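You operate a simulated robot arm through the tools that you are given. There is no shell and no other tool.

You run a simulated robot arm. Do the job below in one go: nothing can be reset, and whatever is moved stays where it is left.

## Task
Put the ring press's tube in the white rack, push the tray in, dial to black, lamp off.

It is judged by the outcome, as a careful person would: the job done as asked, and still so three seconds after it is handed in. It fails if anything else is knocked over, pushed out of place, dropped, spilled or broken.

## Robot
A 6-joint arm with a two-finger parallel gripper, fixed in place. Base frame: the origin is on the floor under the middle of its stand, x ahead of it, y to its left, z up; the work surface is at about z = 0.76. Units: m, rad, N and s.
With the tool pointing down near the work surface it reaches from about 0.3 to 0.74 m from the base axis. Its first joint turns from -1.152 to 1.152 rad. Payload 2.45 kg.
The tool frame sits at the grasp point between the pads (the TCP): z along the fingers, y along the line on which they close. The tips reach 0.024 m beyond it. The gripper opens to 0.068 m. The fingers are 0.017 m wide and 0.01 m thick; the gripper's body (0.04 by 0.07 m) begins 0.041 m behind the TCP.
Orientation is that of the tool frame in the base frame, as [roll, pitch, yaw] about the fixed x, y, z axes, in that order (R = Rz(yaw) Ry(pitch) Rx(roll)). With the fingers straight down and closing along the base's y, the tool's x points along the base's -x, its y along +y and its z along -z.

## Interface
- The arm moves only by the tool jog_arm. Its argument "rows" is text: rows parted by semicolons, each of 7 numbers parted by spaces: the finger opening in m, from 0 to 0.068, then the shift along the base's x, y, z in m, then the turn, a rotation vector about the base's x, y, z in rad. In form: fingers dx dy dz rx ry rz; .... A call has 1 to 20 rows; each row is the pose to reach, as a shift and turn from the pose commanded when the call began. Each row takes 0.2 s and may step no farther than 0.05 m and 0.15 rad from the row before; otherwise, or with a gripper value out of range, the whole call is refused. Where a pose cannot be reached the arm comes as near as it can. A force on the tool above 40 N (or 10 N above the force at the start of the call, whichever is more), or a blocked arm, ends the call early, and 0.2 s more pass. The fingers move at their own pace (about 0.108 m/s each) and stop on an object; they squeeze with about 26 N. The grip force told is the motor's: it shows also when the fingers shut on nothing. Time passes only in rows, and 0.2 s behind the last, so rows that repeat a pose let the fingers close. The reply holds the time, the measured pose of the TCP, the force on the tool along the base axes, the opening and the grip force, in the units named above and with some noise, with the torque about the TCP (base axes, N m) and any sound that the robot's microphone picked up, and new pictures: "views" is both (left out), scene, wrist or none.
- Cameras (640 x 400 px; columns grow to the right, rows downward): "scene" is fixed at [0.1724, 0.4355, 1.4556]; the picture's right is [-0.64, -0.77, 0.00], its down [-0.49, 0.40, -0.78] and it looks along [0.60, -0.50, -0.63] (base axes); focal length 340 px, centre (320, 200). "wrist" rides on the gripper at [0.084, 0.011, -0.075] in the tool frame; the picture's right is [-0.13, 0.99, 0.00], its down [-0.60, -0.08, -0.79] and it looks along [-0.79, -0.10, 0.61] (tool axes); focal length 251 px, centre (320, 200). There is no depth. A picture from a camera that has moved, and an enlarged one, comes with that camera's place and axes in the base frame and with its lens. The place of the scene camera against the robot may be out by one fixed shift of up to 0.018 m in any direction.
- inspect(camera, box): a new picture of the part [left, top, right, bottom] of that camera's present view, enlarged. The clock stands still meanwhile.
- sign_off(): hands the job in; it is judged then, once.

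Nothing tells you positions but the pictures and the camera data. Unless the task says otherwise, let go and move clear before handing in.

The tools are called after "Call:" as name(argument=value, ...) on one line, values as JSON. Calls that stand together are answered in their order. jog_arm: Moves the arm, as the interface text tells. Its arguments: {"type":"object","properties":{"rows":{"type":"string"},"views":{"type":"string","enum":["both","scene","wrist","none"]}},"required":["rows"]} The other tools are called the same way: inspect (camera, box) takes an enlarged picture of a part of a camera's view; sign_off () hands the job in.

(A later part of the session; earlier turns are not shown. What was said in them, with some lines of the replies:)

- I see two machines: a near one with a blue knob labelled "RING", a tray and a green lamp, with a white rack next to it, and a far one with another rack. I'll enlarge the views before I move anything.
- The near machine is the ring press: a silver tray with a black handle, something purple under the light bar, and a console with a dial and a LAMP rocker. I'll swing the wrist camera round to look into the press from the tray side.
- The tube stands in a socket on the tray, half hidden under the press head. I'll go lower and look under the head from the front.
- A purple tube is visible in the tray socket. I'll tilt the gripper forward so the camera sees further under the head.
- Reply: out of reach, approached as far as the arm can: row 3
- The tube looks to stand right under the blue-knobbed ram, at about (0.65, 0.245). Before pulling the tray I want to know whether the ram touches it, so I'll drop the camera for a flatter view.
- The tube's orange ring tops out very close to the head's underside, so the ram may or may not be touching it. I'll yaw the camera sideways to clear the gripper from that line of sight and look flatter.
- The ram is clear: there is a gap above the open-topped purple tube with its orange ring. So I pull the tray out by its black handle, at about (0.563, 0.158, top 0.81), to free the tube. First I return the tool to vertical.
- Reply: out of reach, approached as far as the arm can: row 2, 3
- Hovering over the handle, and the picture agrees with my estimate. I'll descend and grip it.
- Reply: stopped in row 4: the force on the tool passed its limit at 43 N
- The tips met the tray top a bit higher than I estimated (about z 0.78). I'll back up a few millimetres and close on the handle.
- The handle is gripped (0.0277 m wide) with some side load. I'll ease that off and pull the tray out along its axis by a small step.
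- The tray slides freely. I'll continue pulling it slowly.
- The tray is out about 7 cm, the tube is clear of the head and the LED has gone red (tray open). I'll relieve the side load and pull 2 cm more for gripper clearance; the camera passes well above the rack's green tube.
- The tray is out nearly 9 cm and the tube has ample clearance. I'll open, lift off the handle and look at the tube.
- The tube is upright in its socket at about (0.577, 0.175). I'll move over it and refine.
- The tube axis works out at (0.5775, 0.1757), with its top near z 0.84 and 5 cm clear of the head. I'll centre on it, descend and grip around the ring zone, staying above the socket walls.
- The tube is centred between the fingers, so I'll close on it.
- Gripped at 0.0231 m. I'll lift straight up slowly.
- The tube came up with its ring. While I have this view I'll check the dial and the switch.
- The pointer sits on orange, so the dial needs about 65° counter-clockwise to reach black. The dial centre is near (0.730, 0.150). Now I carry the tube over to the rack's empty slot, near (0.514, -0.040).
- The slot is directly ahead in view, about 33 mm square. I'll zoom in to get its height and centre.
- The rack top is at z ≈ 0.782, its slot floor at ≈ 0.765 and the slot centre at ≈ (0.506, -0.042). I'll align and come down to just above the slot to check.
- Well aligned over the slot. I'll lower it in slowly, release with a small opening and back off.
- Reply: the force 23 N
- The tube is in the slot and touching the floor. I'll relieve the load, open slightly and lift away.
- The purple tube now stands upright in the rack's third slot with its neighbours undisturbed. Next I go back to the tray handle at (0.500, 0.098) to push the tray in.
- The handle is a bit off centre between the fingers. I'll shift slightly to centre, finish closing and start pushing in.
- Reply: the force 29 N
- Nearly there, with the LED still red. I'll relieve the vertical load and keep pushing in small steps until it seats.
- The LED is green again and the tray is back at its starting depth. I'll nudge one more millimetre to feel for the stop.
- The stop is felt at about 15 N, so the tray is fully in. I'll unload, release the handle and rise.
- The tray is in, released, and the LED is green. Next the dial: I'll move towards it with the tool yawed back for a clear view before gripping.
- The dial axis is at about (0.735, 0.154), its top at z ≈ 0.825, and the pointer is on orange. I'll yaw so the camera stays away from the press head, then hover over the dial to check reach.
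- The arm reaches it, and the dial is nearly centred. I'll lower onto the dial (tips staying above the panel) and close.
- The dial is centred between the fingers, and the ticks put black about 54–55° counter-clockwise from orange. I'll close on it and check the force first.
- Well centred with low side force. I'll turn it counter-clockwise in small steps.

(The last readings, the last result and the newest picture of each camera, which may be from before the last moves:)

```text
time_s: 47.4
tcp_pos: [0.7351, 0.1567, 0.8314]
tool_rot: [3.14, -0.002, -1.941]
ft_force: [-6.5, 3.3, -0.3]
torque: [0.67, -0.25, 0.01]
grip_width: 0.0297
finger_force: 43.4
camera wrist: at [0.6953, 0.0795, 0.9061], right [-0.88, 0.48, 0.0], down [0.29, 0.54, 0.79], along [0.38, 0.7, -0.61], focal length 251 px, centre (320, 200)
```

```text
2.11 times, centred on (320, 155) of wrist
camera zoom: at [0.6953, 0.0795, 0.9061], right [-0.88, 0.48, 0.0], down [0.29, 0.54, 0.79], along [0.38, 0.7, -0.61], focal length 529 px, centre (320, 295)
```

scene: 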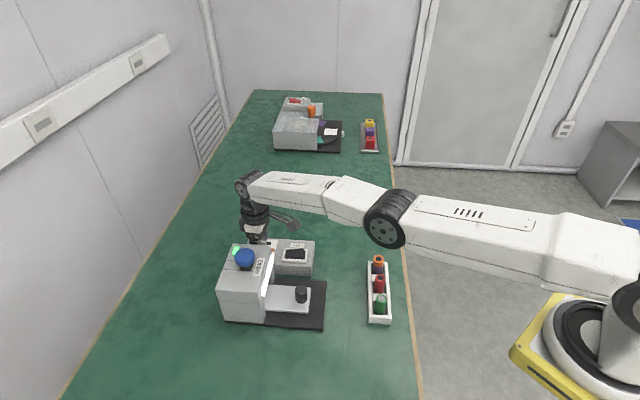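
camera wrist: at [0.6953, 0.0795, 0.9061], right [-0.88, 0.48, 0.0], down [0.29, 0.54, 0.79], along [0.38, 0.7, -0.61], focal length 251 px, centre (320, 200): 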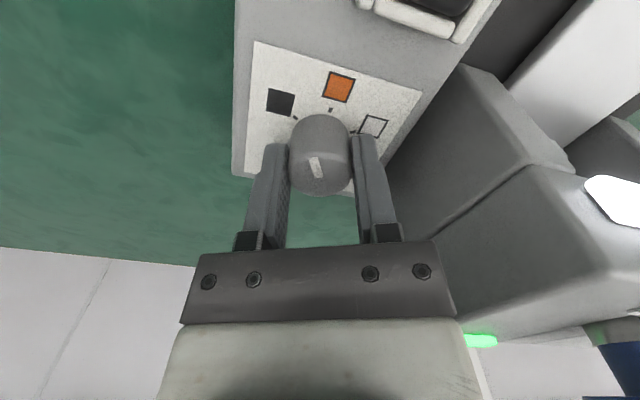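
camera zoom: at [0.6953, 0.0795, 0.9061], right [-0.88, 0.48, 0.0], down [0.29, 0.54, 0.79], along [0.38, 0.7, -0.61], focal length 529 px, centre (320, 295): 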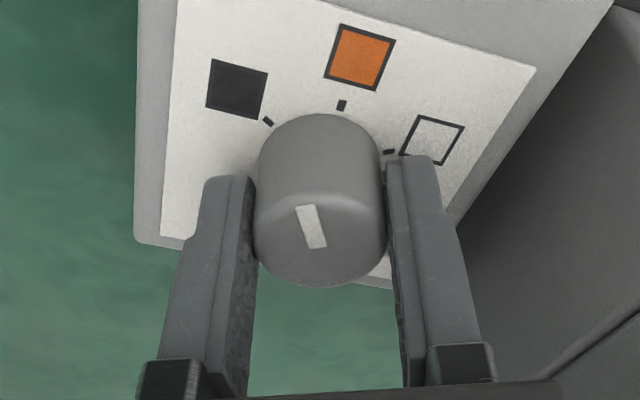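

The dial turns with the fingers without slipping. I'll continue to about 55° total.

Call:
jog_arm(rows="0.022 0 0 0 0 0 0.1; 0.022 0 0 0 0 0 0.2; 0.022 0 0 0 0 0 0.3; 0.022 0 0 0 0 0 0.4; 0.022 0 0 0 0 0 0.46; 0.022 0 0 0 0 0 0.46", views="wrist")

Call:
inspect(camera="wrist", box=[220, 60, 420, 250])

```text
time_s: 48.8
tcp_pos: [0.7361, 0.1568, 0.8315]
tool_rot: [3.141, -0.002, -1.48]
ft_force: [-11.3, 1.8, 3.1]
torque: [0.36, 0.2, 0.01]
grip_width: 0.0297
finger_force: 43.8
camera wrist: at [0.7325, 0.0693, 0.9062], right [-1.0, 0.04, 0.0], down [0.02, 0.61, 0.79], along [0.03, 0.79, -0.61], focal length 251 px, centre (320, 200)
```

wrist: 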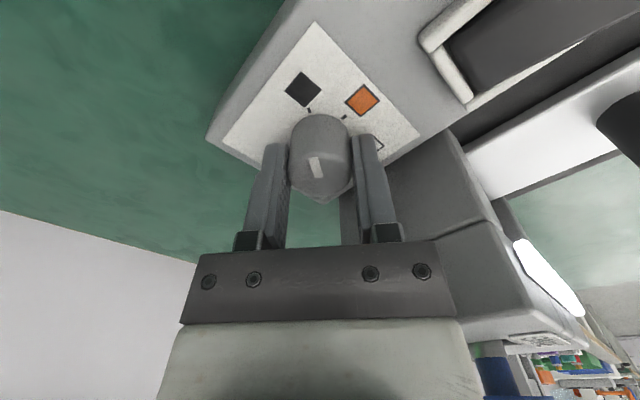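

```text
2.11 times, centred on (320, 155) of wrist
camera zoom: at [0.7325, 0.0693, 0.9062], right [-1.0, 0.04, 0.0], down [0.02, 0.61, 0.79], along [0.03, 0.79, -0.61], focal length 529 px, centre (320, 295)
```

zoom: 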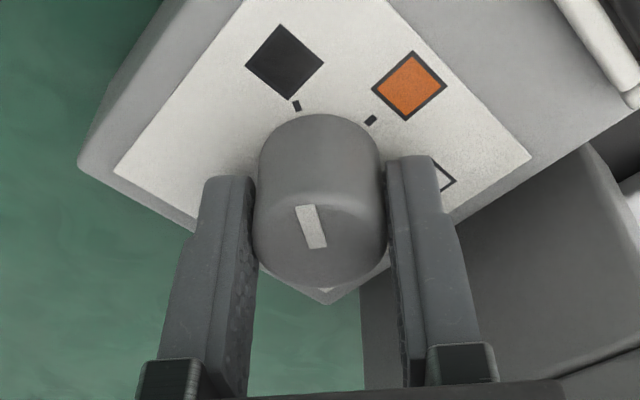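

The pointer now appears to line up with the black tick. I'll release, rise and check from above before deciding on any correction.

Call:
jog_arm(rows="0.04 0 0 0 0 0 0; 0.052 0 0 0 0 0 0; 0.052 0 0 0 0 0 0; 0.052 0 0 0.02 0 0 0; 0.052 0 0 0.045 0 0 0; 0.052 0 0 0.065 0 0 0; 0.052 0 0 0.065 0 0 0")

Call:
inspect(camera="wrist", box=[260, 20, 390, 130])

Call:
inspect(camera="scene", box=[225, 225, 325, 285])

```text
time_s: 50.4
tcp_pos: [0.7468, 0.1561, 0.8954]
tool_rot: [3.14, -0.002, -1.483]
ft_force: [0.4, -0.6, 0.4]
torque: [-0.01, 0.0, -0.04]
grip_width: 0.0518
finger_force: 0.0
out of reach, approached as far as the arm can: row 5, 6, 7
camera wrist: at [0.7429, 0.0702, 0.9701], right [-1.0, 0.04, 0.0], down [0.03, 0.61, 0.79], along [0.03, 0.79, -0.61], focal length 251 px, centre (320, 200)
```

scene: 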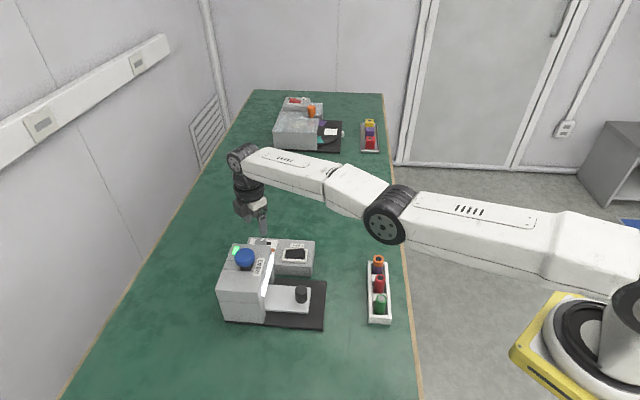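
wrist: 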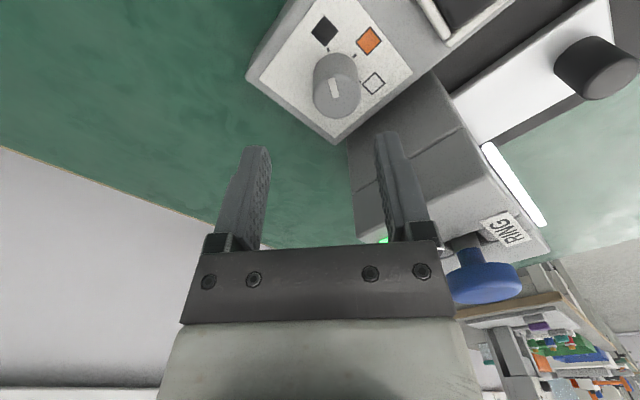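

```text
3.64 times, centred on (325, 75) of wrist
camera zoom: at [0.7429, 0.0702, 0.9701], right [-1.0, 0.04, 0.0], down [0.03, 0.61, 0.79], along [0.03, 0.79, -0.61], focal length 914 px, centre (302, 654)
```

zoom: 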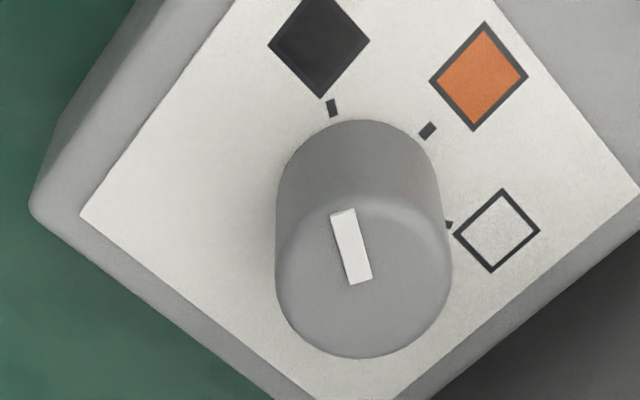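

```text
6.40 times, centred on (275, 255) of scene
camera zoom: at [0.1724, 0.4355, 1.4556], right [-0.64, -0.77, 0.0], down [-0.49, 0.4, -0.78], along [0.6, -0.5, -0.63], focal length 2179 px, centre (608, -152)
```

zoom: 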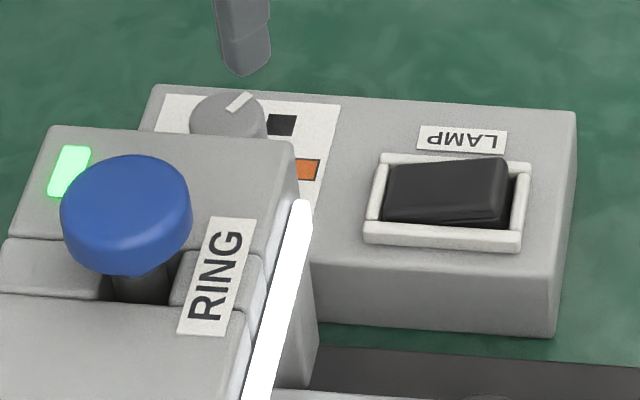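

The dial pointer now sits on the black tick. Next is the LAMP rocker at about (0.657, 0.100): its robot-side end is raised, so I press that end. I'll move above it and look closely.

Call:
jog_arm(rows="0.04 -0.015 -0.01 0.005 0 0 -0.12; 0.02 -0.03 -0.02 0.01 0 0 -0.25; 0 -0.045 -0.03 0.015 0 0 -0.38; 0 -0.06 -0.04 0.02 0 0 -0.51; 0 -0.075 -0.05 0.025 0 0 -0.64; 0 -0.09 -0.06 0.03 0 0 -0.77; 0 -0.1018 -0.068 0.03 0 0 -0.873; 0 -0.1018 -0.068 0.03 0 0 -0.873")

Call:
inspect(camera="wrist", box=[240, 0, 400, 160])

Call:
inspect(camera="scene", box=[225, 225, 325, 285])

```text
time_s: 52.2
tcp_pos: [0.7592, 0.1145, 0.9482]
tool_rot: [3.14, -0.004, -2.295]
ft_force: [-0.4, -0.2, -0.4]
torque: [-0.02, -0.03, 0.0]
grip_width: 0.0
finger_force: 23.0
out of reach, approached as far as the arm can: row 1, 2, 3, 4, 5, 6, 7, 8
camera wrist: at [0.6964, 0.0562, 1.0231], right [-0.66, 0.75, 0.0], down [0.46, 0.4, 0.79], along [0.59, 0.52, -0.61], focal length 251 px, centre (320, 200)
```

scene: 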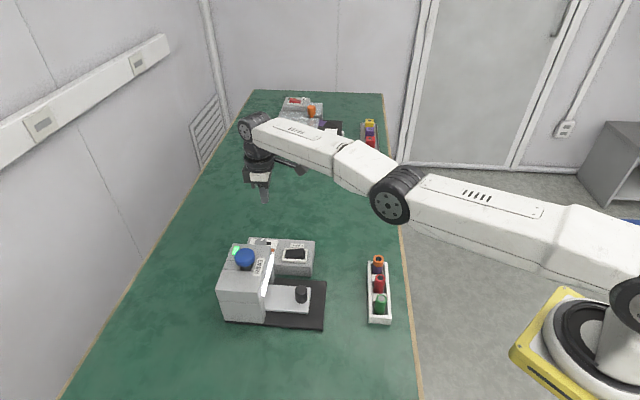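
wrist: 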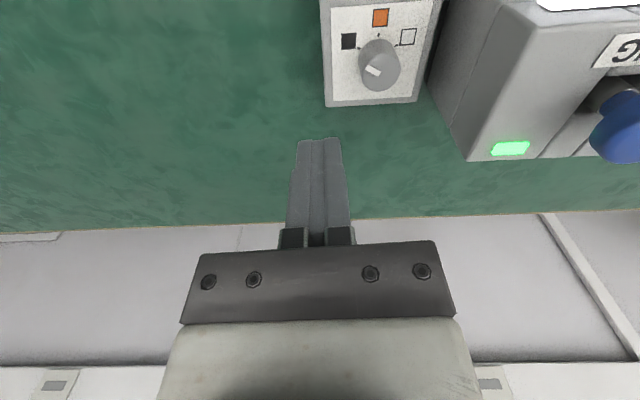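

```text
2.50 times, centred on (320, 80) of wrist
camera zoom: at [0.6964, 0.0562, 1.0231], right [-0.66, 0.75, 0.0], down [0.46, 0.4, 0.79], along [0.59, 0.52, -0.61], focal length 629 px, centre (320, 500)
```

zoom: 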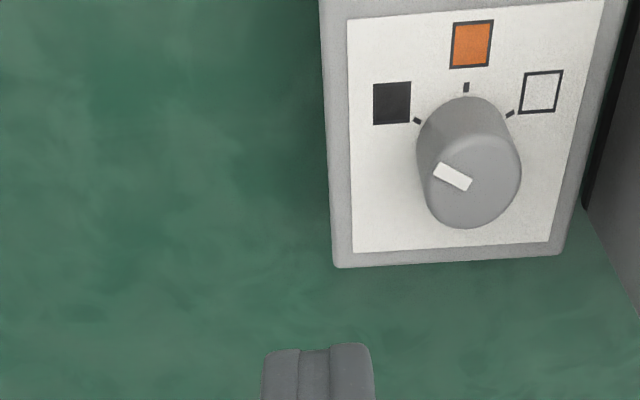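

```text
6.40 times, centred on (275, 255) of scene
camera zoom: at [0.1724, 0.4355, 1.4556], right [-0.64, -0.77, 0.0], down [-0.49, 0.4, -0.78], along [0.6, -0.5, -0.63], focal length 2179 px, centre (608, -152)
```

zoom: 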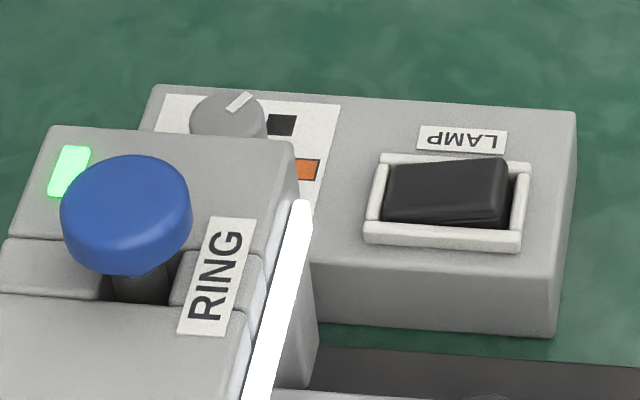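

The arm stretched out and lagged the command near its reach limit, though nothing was touched. I'll bring it back inward in small steps.

Call:
jog_arm(rows="0 -0.01 0 0 0 0 0; 0 -0.02 0 0 0 0 0; 0 -0.03 0 0 0 0 0; 0 -0.03 0 0 0 0 0")

```text
time_s: 53.2
tcp_pos: [0.7594, 0.1137, 0.9495]
tool_rot: [3.14, -0.005, -2.292]
ft_force: [0.3, -0.9, -0.6]
torque: [0.01, 0.03, -0.02]
grip_width: 0.0
finger_force: 23.6
out of reach, approached as far as the arm can: row 1, 2, 3, 4
camera wrist: at [0.6964, 0.0562, 1.0231], right [-0.66, 0.75, 0.0], down [0.46, 0.4, 0.79], along [0.59, 0.52, -0.61], focal length 251 px, centre (320, 200)
```

scene: 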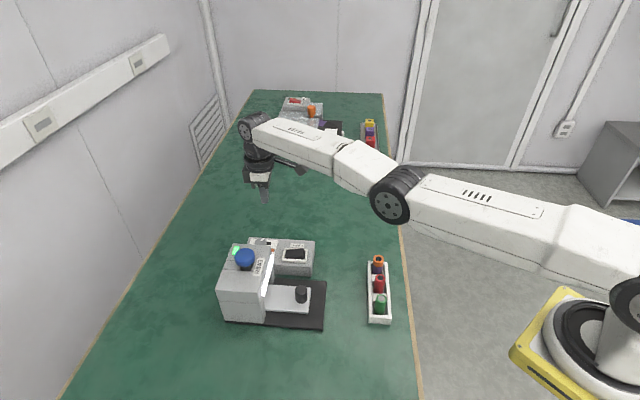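
wrist: 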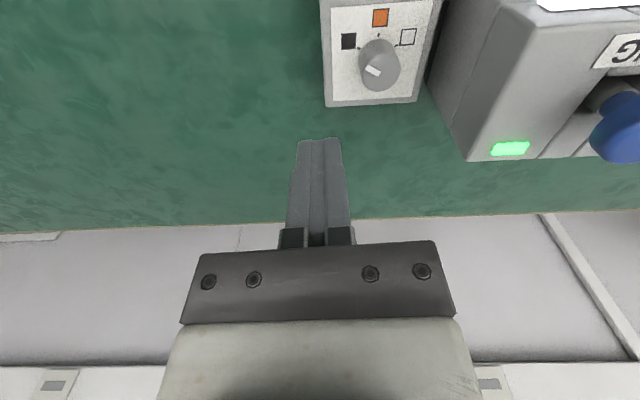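

The elbow has straightened out, so pure inward moves stall. Moving down should bend it again; the space below is free (the dial top is well under the fingertips), so I'll try that gently.

Call:
jog_arm(rows="0 0 0 -0.015 0 0 0; 0 0 0 -0.03 0 0 0; 0 0 0 -0.045 0 0 0; 0 0 0 -0.045 0 0 0")

```text
time_s: 54.2
tcp_pos: [0.757, 0.1134, 0.9038]
tool_rot: [3.139, -0.004, -2.293]
ft_force: [-0.9, -0.5, 0.1]
torque: [0.0, -0.02, -0.01]
grip_width: 0.0
finger_force: 23.4
camera wrist: at [0.6941, 0.056, 0.9785], right [-0.66, 0.75, 0.0], down [0.46, 0.4, 0.79], along [0.59, 0.52, -0.61], focal length 251 px, centre (320, 200)
```

scene: 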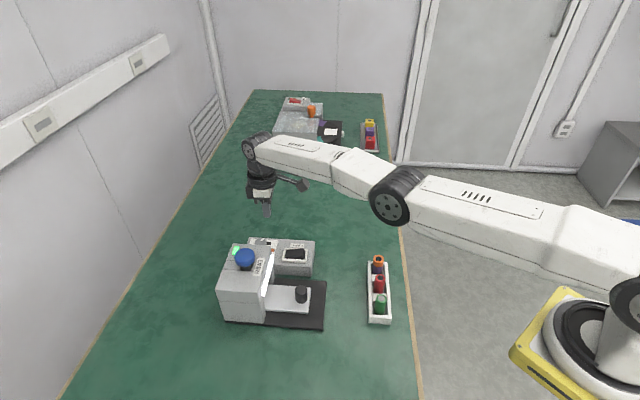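
wrist: 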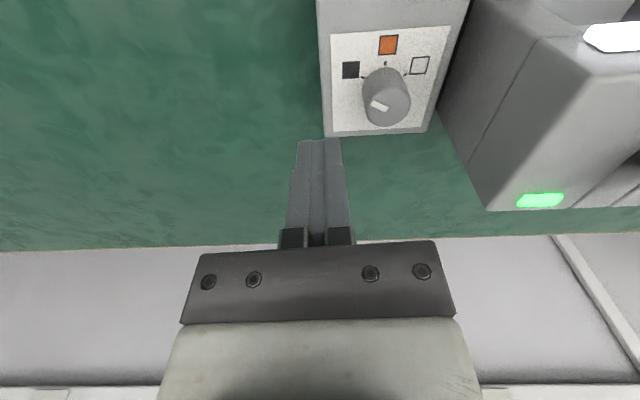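

That worked. Now inward together with a bit of down.

Call:
jog_arm(rows="0 -0.008 -0.002 -0.008 0 0 0; 0 -0.02 -0.005 -0.012 0 0 0; 0 -0.035 -0.008 -0.012 0 0 0; 0 -0.035 -0.008 -0.012 0 0 0")

```text
time_s: 55.2
tcp_pos: [0.7541, 0.1113, 0.8897]
tool_rot: [3.138, -0.005, -2.291]
ft_force: [0.1, 0.1, 0.7]
torque: [-0.02, -0.01, -0.02]
grip_width: 0.0
finger_force: 23.8
out of reach, approached as far as the arm can: row 1, 2, 3, 4
camera wrist: at [0.6908, 0.0543, 0.9643], right [-0.66, 0.75, 0.0], down [0.46, 0.4, 0.79], along [0.59, 0.52, -0.61], focal length 251 px, centre (320, 200)
```

scene: 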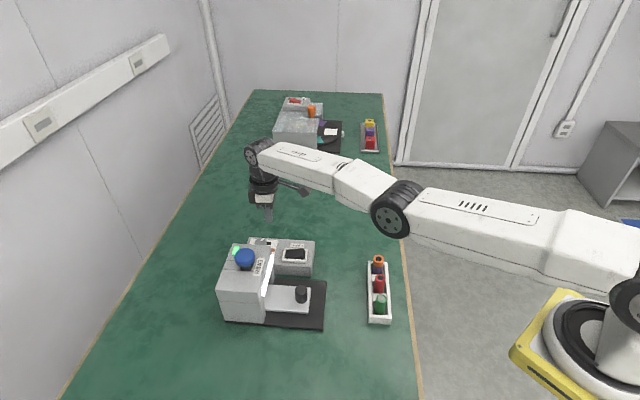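
wrist: 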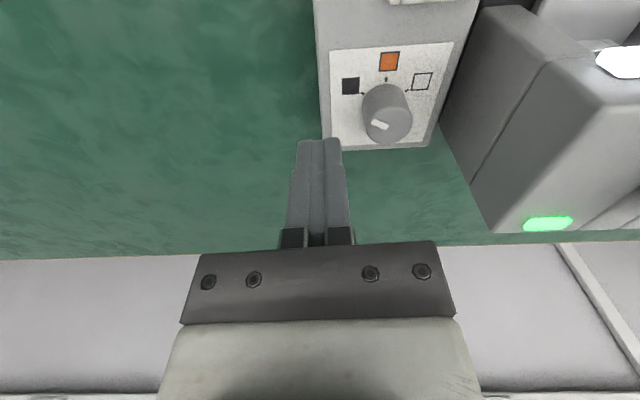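

Still riding the straight-elbow limit. I'll tilt the fingers inward toward the base as I retract, which should make the elbow bend; everything under that path is lower than 0.83.

Call:
jog_arm(rows="0 -0.027 -0.004 0.004 -0.0204 0.1385 0; 0 -0.053 -0.008 0.01 -0.0409 0.2769 0; 0 -0.078 -0.012 0.018 -0.0613 0.4154 0; 0 -0.1 -0.016 0.03 -0.0818 0.5538 0; 0 -0.1 -0.016 0.03 -0.0818 0.5538 0")

```text
time_s: 56.4
tcp_pos: [0.6545, 0.0936, 0.9198]
tool_rot: [2.753, -0.422, -2.21]
ft_force: [-0.9, 0.4, 0.8]
torque: [0.01, 0.0, 0.0]
grip_width: 0.0
finger_force: 23.4
out of reach, approached as far as the arm can: row 2, 3
camera wrist: at [0.6422, 0.0445, 1.0201], right [-0.58, 0.76, 0.29], down [0.8, 0.45, 0.4], along [0.17, 0.46, -0.87], focal length 251 px, centre (320, 200)
```

scene: 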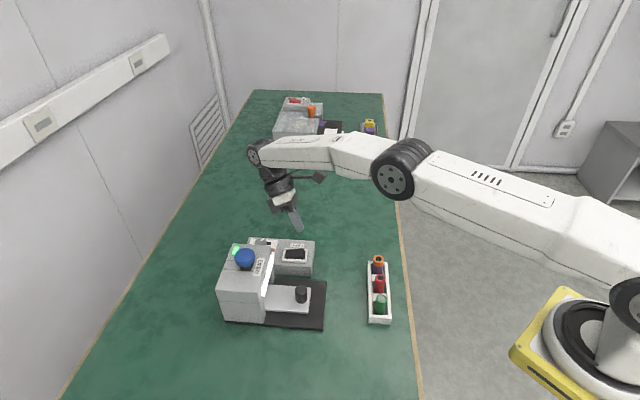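
wrist: 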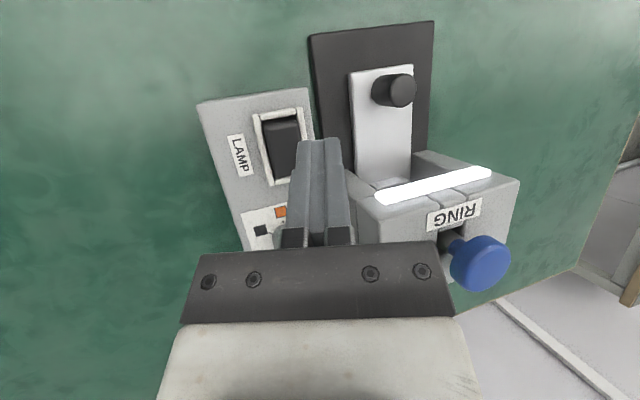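

The elbow has bent again and the arm follows. I'll retract a bit more with the tilt kept, then straighten the tool.

Call:
jog_arm(rows="0 -0.02 -0.003 0.005 0 0 0; 0 -0.04 -0.006 0.01 0 0 0; 0 -0.06 -0.01 0.015 0 0 0; 0 -0.06 -0.01 0.015 0.0204 -0.1385 0; 0 -0.06 -0.01 0.015 0.0409 -0.2769 0; 0 -0.06 -0.01 0.015 0.0613 -0.4154 0; 0 -0.06 -0.01 0.015 0.0818 -0.5538 0; 0 -0.06 -0.01 0.015 0.0818 -0.5538 0")

```text
time_s: 58.2
tcp_pos: [0.5942, 0.0868, 0.9336]
tool_rot: [3.139, -0.001, -2.291]
ft_force: [0.9, 0.8, -0.5]
torque: [0.01, 0.01, 0.03]
grip_width: 0.0002
finger_force: 23.7
camera wrist: at [0.5312, 0.029, 1.0075], right [-0.66, 0.75, 0.0], down [0.46, 0.4, 0.79], along [0.59, 0.52, -0.61], focal length 251 px, centre (320, 200)
```

scene: 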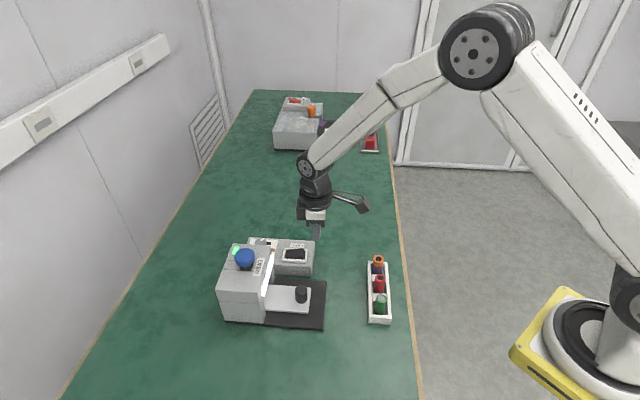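
wrist: 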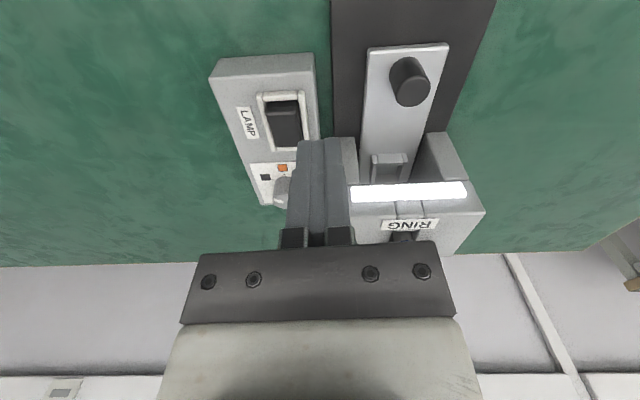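

The arm is back to a good configuration with the tool vertical. Let me inspect the rocker from here.

Call:
inspect(camera="wrist", box=[200, 40, 340, 220])

Call:
inspect(camera="wrist", box=[245, 80, 325, 160])

```text
2.22 times, centred on (270, 130) of wrist
camera zoom: at [0.5312, 0.029, 1.0075], right [-0.66, 0.75, 0.0], down [0.46, 0.4, 0.79], along [0.59, 0.52, -0.61], focal length 559 px, centre (431, 356)
```

zoom: 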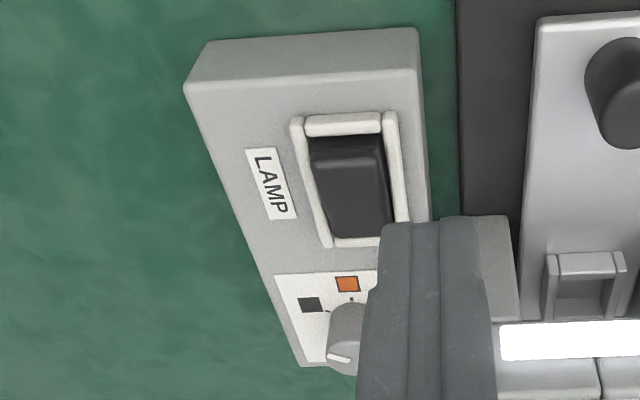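

```text
5.00 times, centred on (285, 120) of wrist
camera zoom: at [0.5312, 0.029, 1.0075], right [-0.66, 0.75, 0.0], down [0.46, 0.4, 0.79], along [0.59, 0.52, -0.61], focal length 1257 px, centre (495, 600)
```

zoom: 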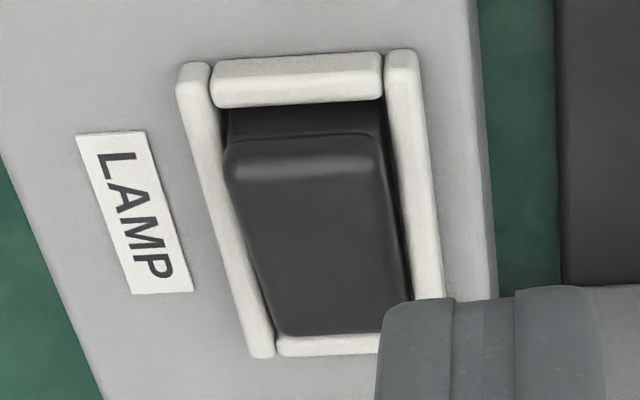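

The rocker's raised end is the robot-side one, at about (0.645, 0.086). I'll put the closed fingertips over that half, at (0.649, 0.090), and verify before pressing.

Call:
jog_arm(rows="0 0.02 0.001 -0.01 0 0 -0.03; 0 0.04 0.002 -0.03 0 0 -0.062; 0 0.0545 0.0034 -0.05 0 0 -0.062; 0 0.0545 0.0034 -0.065 0 0 -0.062; 0 0.0545 0.0034 -0.065 0 0 -0.062")

Call:
inspect(camera="wrist", box=[250, 60, 390, 200])

Call:
inspect(camera="scene", box=[245, 215, 345, 285])

```text
time_s: 59.4
tcp_pos: [0.6491, 0.0911, 0.8667]
tool_rot: [3.137, -0.006, -2.352]
ft_force: [-0.5, -0.2, 0.5]
torque: [-0.03, 0.03, -0.01]
grip_width: 0.0002
finger_force: 23.9
camera wrist: at [0.5826, 0.0368, 0.9417], right [-0.61, 0.79, 0.0], down [0.48, 0.37, 0.79], along [0.62, 0.48, -0.61], focal length 251 px, centre (320, 200)
```

scene: 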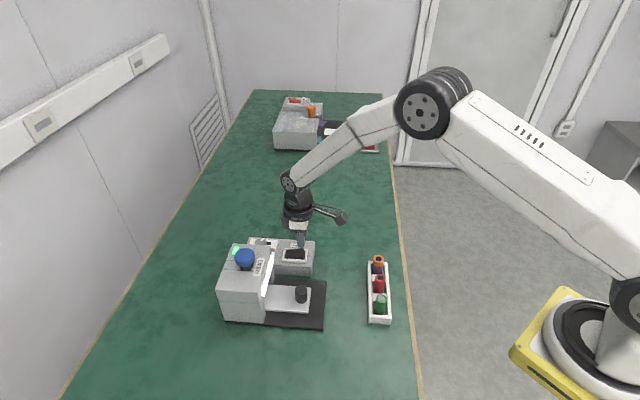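
wrist: 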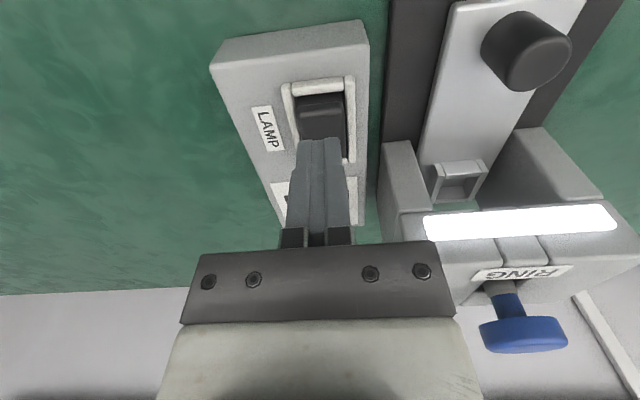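

```text
2.86 times, centred on (320, 130) of wrist
camera zoom: at [0.5826, 0.0368, 0.9417], right [-0.61, 0.79, 0.0], down [0.48, 0.37, 0.79], along [0.62, 0.48, -0.61], focal length 718 px, centre (320, 400)
```

zoom: 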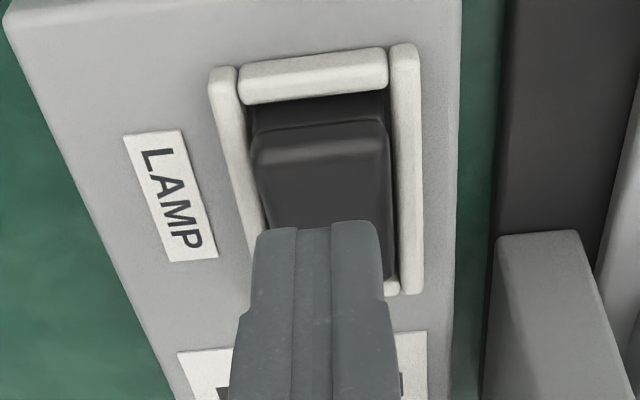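

```text
5.71 times, centred on (295, 250) of scene
camera zoom: at [0.1724, 0.4355, 1.4556], right [-0.64, -0.77, 0.0], down [-0.49, 0.4, -0.78], along [0.6, -0.5, -0.63], focal length 1946 px, centre (463, -86)
```

zoom: 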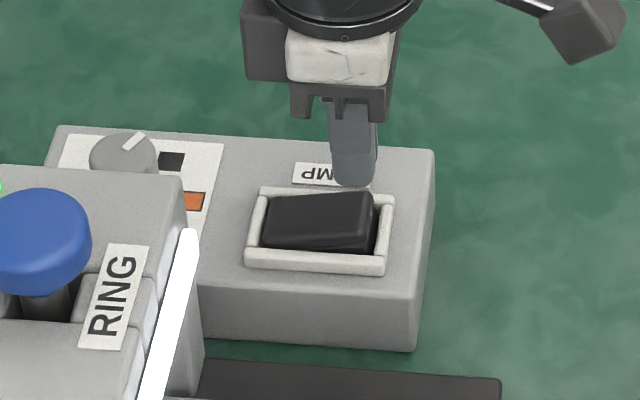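

Aligned over the raised half. I'll press down slowly.

Call:
jog_arm(rows="0 0 0 -0.012 0 0 0; 0 0 0 -0.018 0 0 0; 0 0 0 -0.022 0 0 0; 0 0 0 -0.025 0 0 0; 0 0 0 -0.028 0 0 0; 0 0 0 -0.030 0 0 0; 0 0 0 -0.030 0 0 0")

Call:
inspect(camera="scene", box=[215, 225, 335, 305])

```text
time_s: 61.0
tcp_pos: [0.6483, 0.0905, 0.8383]
tool_rot: [3.14, -0.004, -2.353]
ft_force: [-3.3, 0.0, 5.2]
torque: [0.03, 0.03, -0.02]
grip_width: 0.0003
finger_force: 23.8
heard: click
camera wrist: at [0.5821, 0.0371, 0.9127], right [-0.61, 0.79, 0.0], down [0.48, 0.37, 0.79], along [0.62, 0.49, -0.61], focal length 251 px, centre (320, 200)
```

scene: 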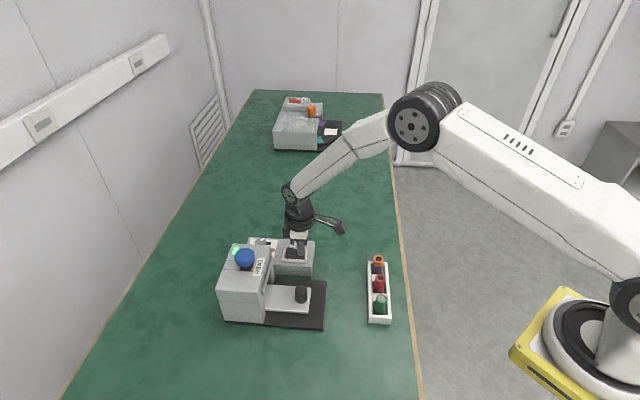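
wrist: 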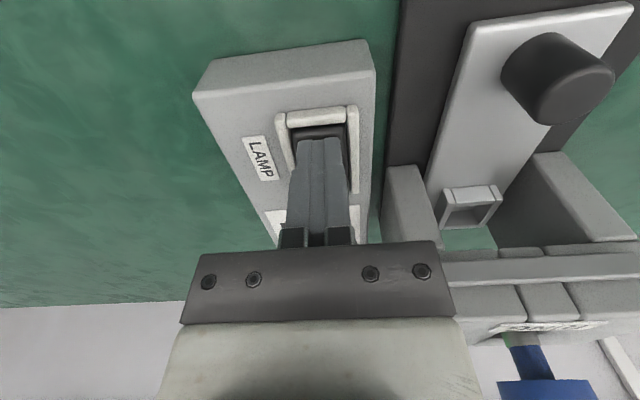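

```text
5.00 times, centred on (275, 265) of scene
camera zoom: at [0.1722, 0.4355, 1.4556], right [-0.64, -0.77, 0.0], down [-0.49, 0.4, -0.78], along [0.6, -0.5, -0.63], focal length 1702 px, centre (545, -125)
```

zoom: 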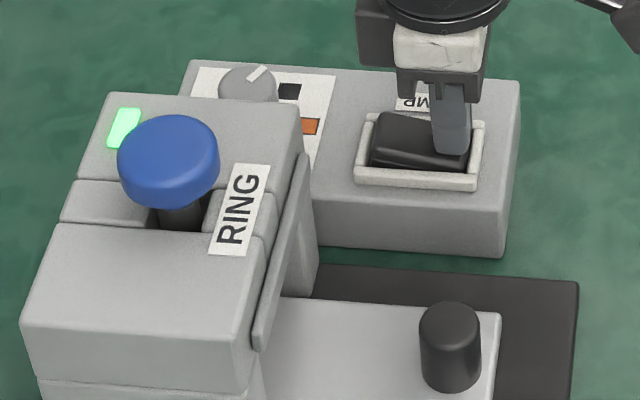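

A click, and the light bar has gone dark. I'll lift straight off and move the arm back clear, then do a final check.

Call:
jog_arm(rows="0 0 0 0.015 0 0 0; 0 0 0 0.04 0 0 0; 0 0 0 0.08 0 0 0; 0 -0.02 -0.01 0.11 0 0 0; 0 -0.05 -0.02 0.13 0 0 0; 0 -0.09 -0.03 0.15 0 0 0; 0 -0.13 -0.04 0.17 0 0 0; 0 -0.16 -0.04 0.19 0 0 0; 0 -0.16 -0.04 0.19 0 0 0")

Call:
inspect(camera="scene", box=[215, 225, 335, 335])

Call:
inspect(camera="scene", box=[350, 240, 410, 330])

Call:
inspect(camera="scene", box=[260, 80, 400, 170])

Call:
inspect(camera="wrist", box=[200, 0, 440, 180])

```text
time_s: 63.0
tcp_pos: [0.4865, 0.0517, 1.0277]
tool_rot: [3.139, -0.002, -2.353]
ft_force: [-0.1, 0.5, -0.2]
torque: [0.01, -0.03, 0.0]
grip_width: 0.0002
finger_force: 23.8
camera wrist: at [0.42, -0.0022, 1.1019], right [-0.61, 0.79, 0.0], down [0.48, 0.37, 0.79], along [0.62, 0.48, -0.61], focal length 251 px, centre (320, 200)
```

scene: 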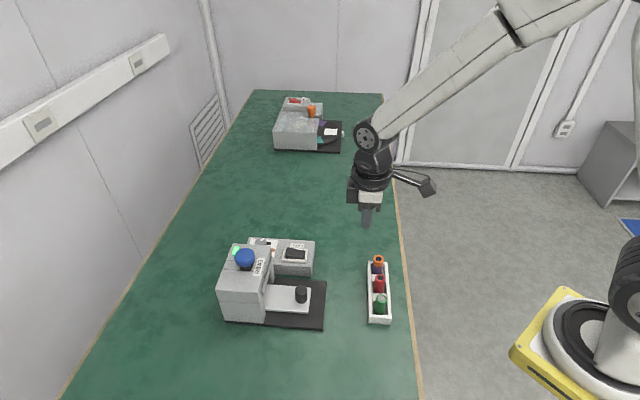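
wrist: 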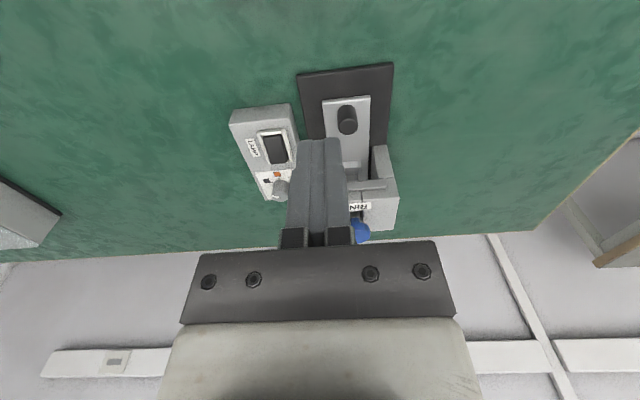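

```text
3.64 times, centred on (275, 280) of scene
camera zoom: at [0.1724, 0.4355, 1.4556], right [-0.64, -0.77, 0.0], down [-0.49, 0.4, -0.78], along [0.6, -0.5, -0.63], focal length 1238 px, centre (484, -91)
```

zoom: 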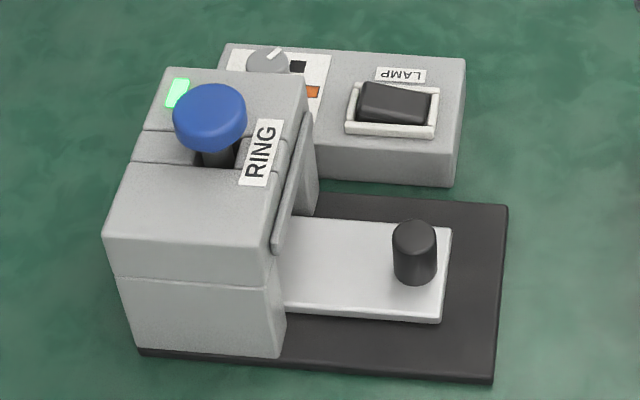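

```text
4.44 times, centred on (380, 285) of scene
camera zoom: at [0.1724, 0.4355, 1.4556], right [-0.64, -0.77, 0.0], down [-0.49, 0.4, -0.78], along [0.6, -0.5, -0.63], focal length 1513 px, centre (53, -178)
```

zoom: 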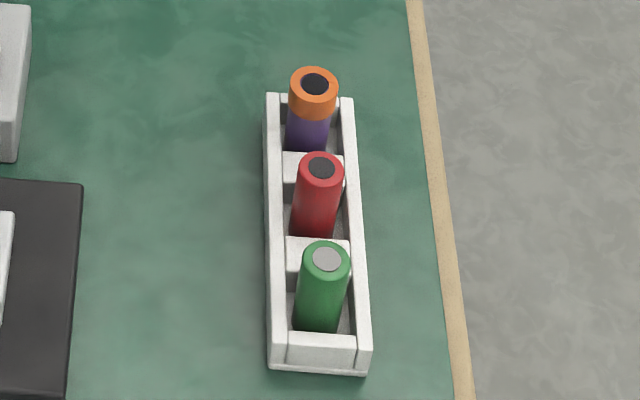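

```text
4.44 times, centred on (330, 125) of scene
camera zoom: at [0.1724, 0.4355, 1.4556], right [-0.64, -0.77, 0.0], down [-0.49, 0.4, -0.78], along [0.6, -0.5, -0.63], focal length 1513 px, centre (276, 533)
```

zoom: 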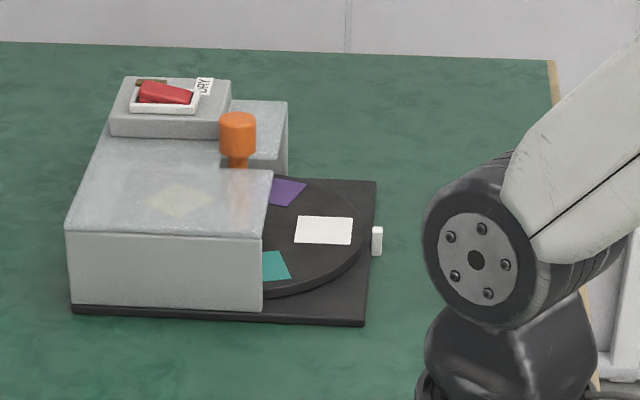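

```text
2.22 times, centred on (320, 90) of wrist
camera zoom: at [0.42, -0.0022, 1.1019], right [-0.61, 0.79, 0.0], down [0.48, 0.37, 0.79], along [0.62, 0.48, -0.61], focal length 559 px, centre (320, 444)
```

zoom: 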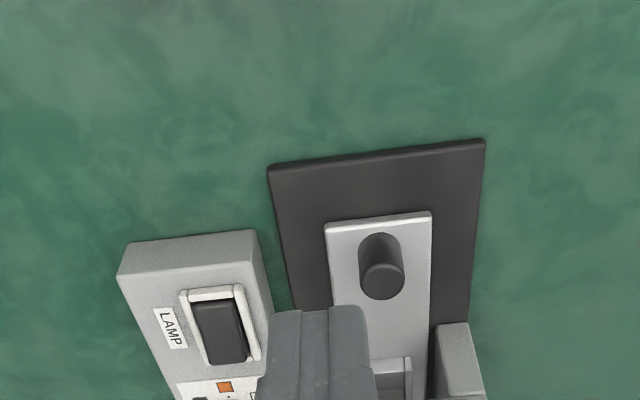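

Everything checks out in the final views:
- **Tube:** the purple tube stands upright in the white rack, and the other tubes have not moved.
- **Tray:** fully in, with the LED green.
- **Dial:** the pointer is on black.
- **Lamp:** the light bar is off.

The arm is clear of everything, so I'm handing the job in.

Call:
sign_off()

```text
The job is handed in.
```

The job is done and handed in:

- **Tube:** the ring press's purple tube, with its orange ring, stands upright in the empty slot of the white rack. The red and green tubes beside it did not move.
- **Tray:** it had to come out to free the tube. It is now pushed back against its stop, and the press's LED is green again.
- **Dial:** turned from orange to black; the pointer lines up with the black tick.
- **Lamp:** I pressed the raised end of the rocker switch. It clicked and the light bar went dark.

After the dial, the arm straightened at the edge of its reach and stalled for a few moves. It touched nothing while I brought it back. In the final pictures, the press and the rack are where they started and the arm is clear.
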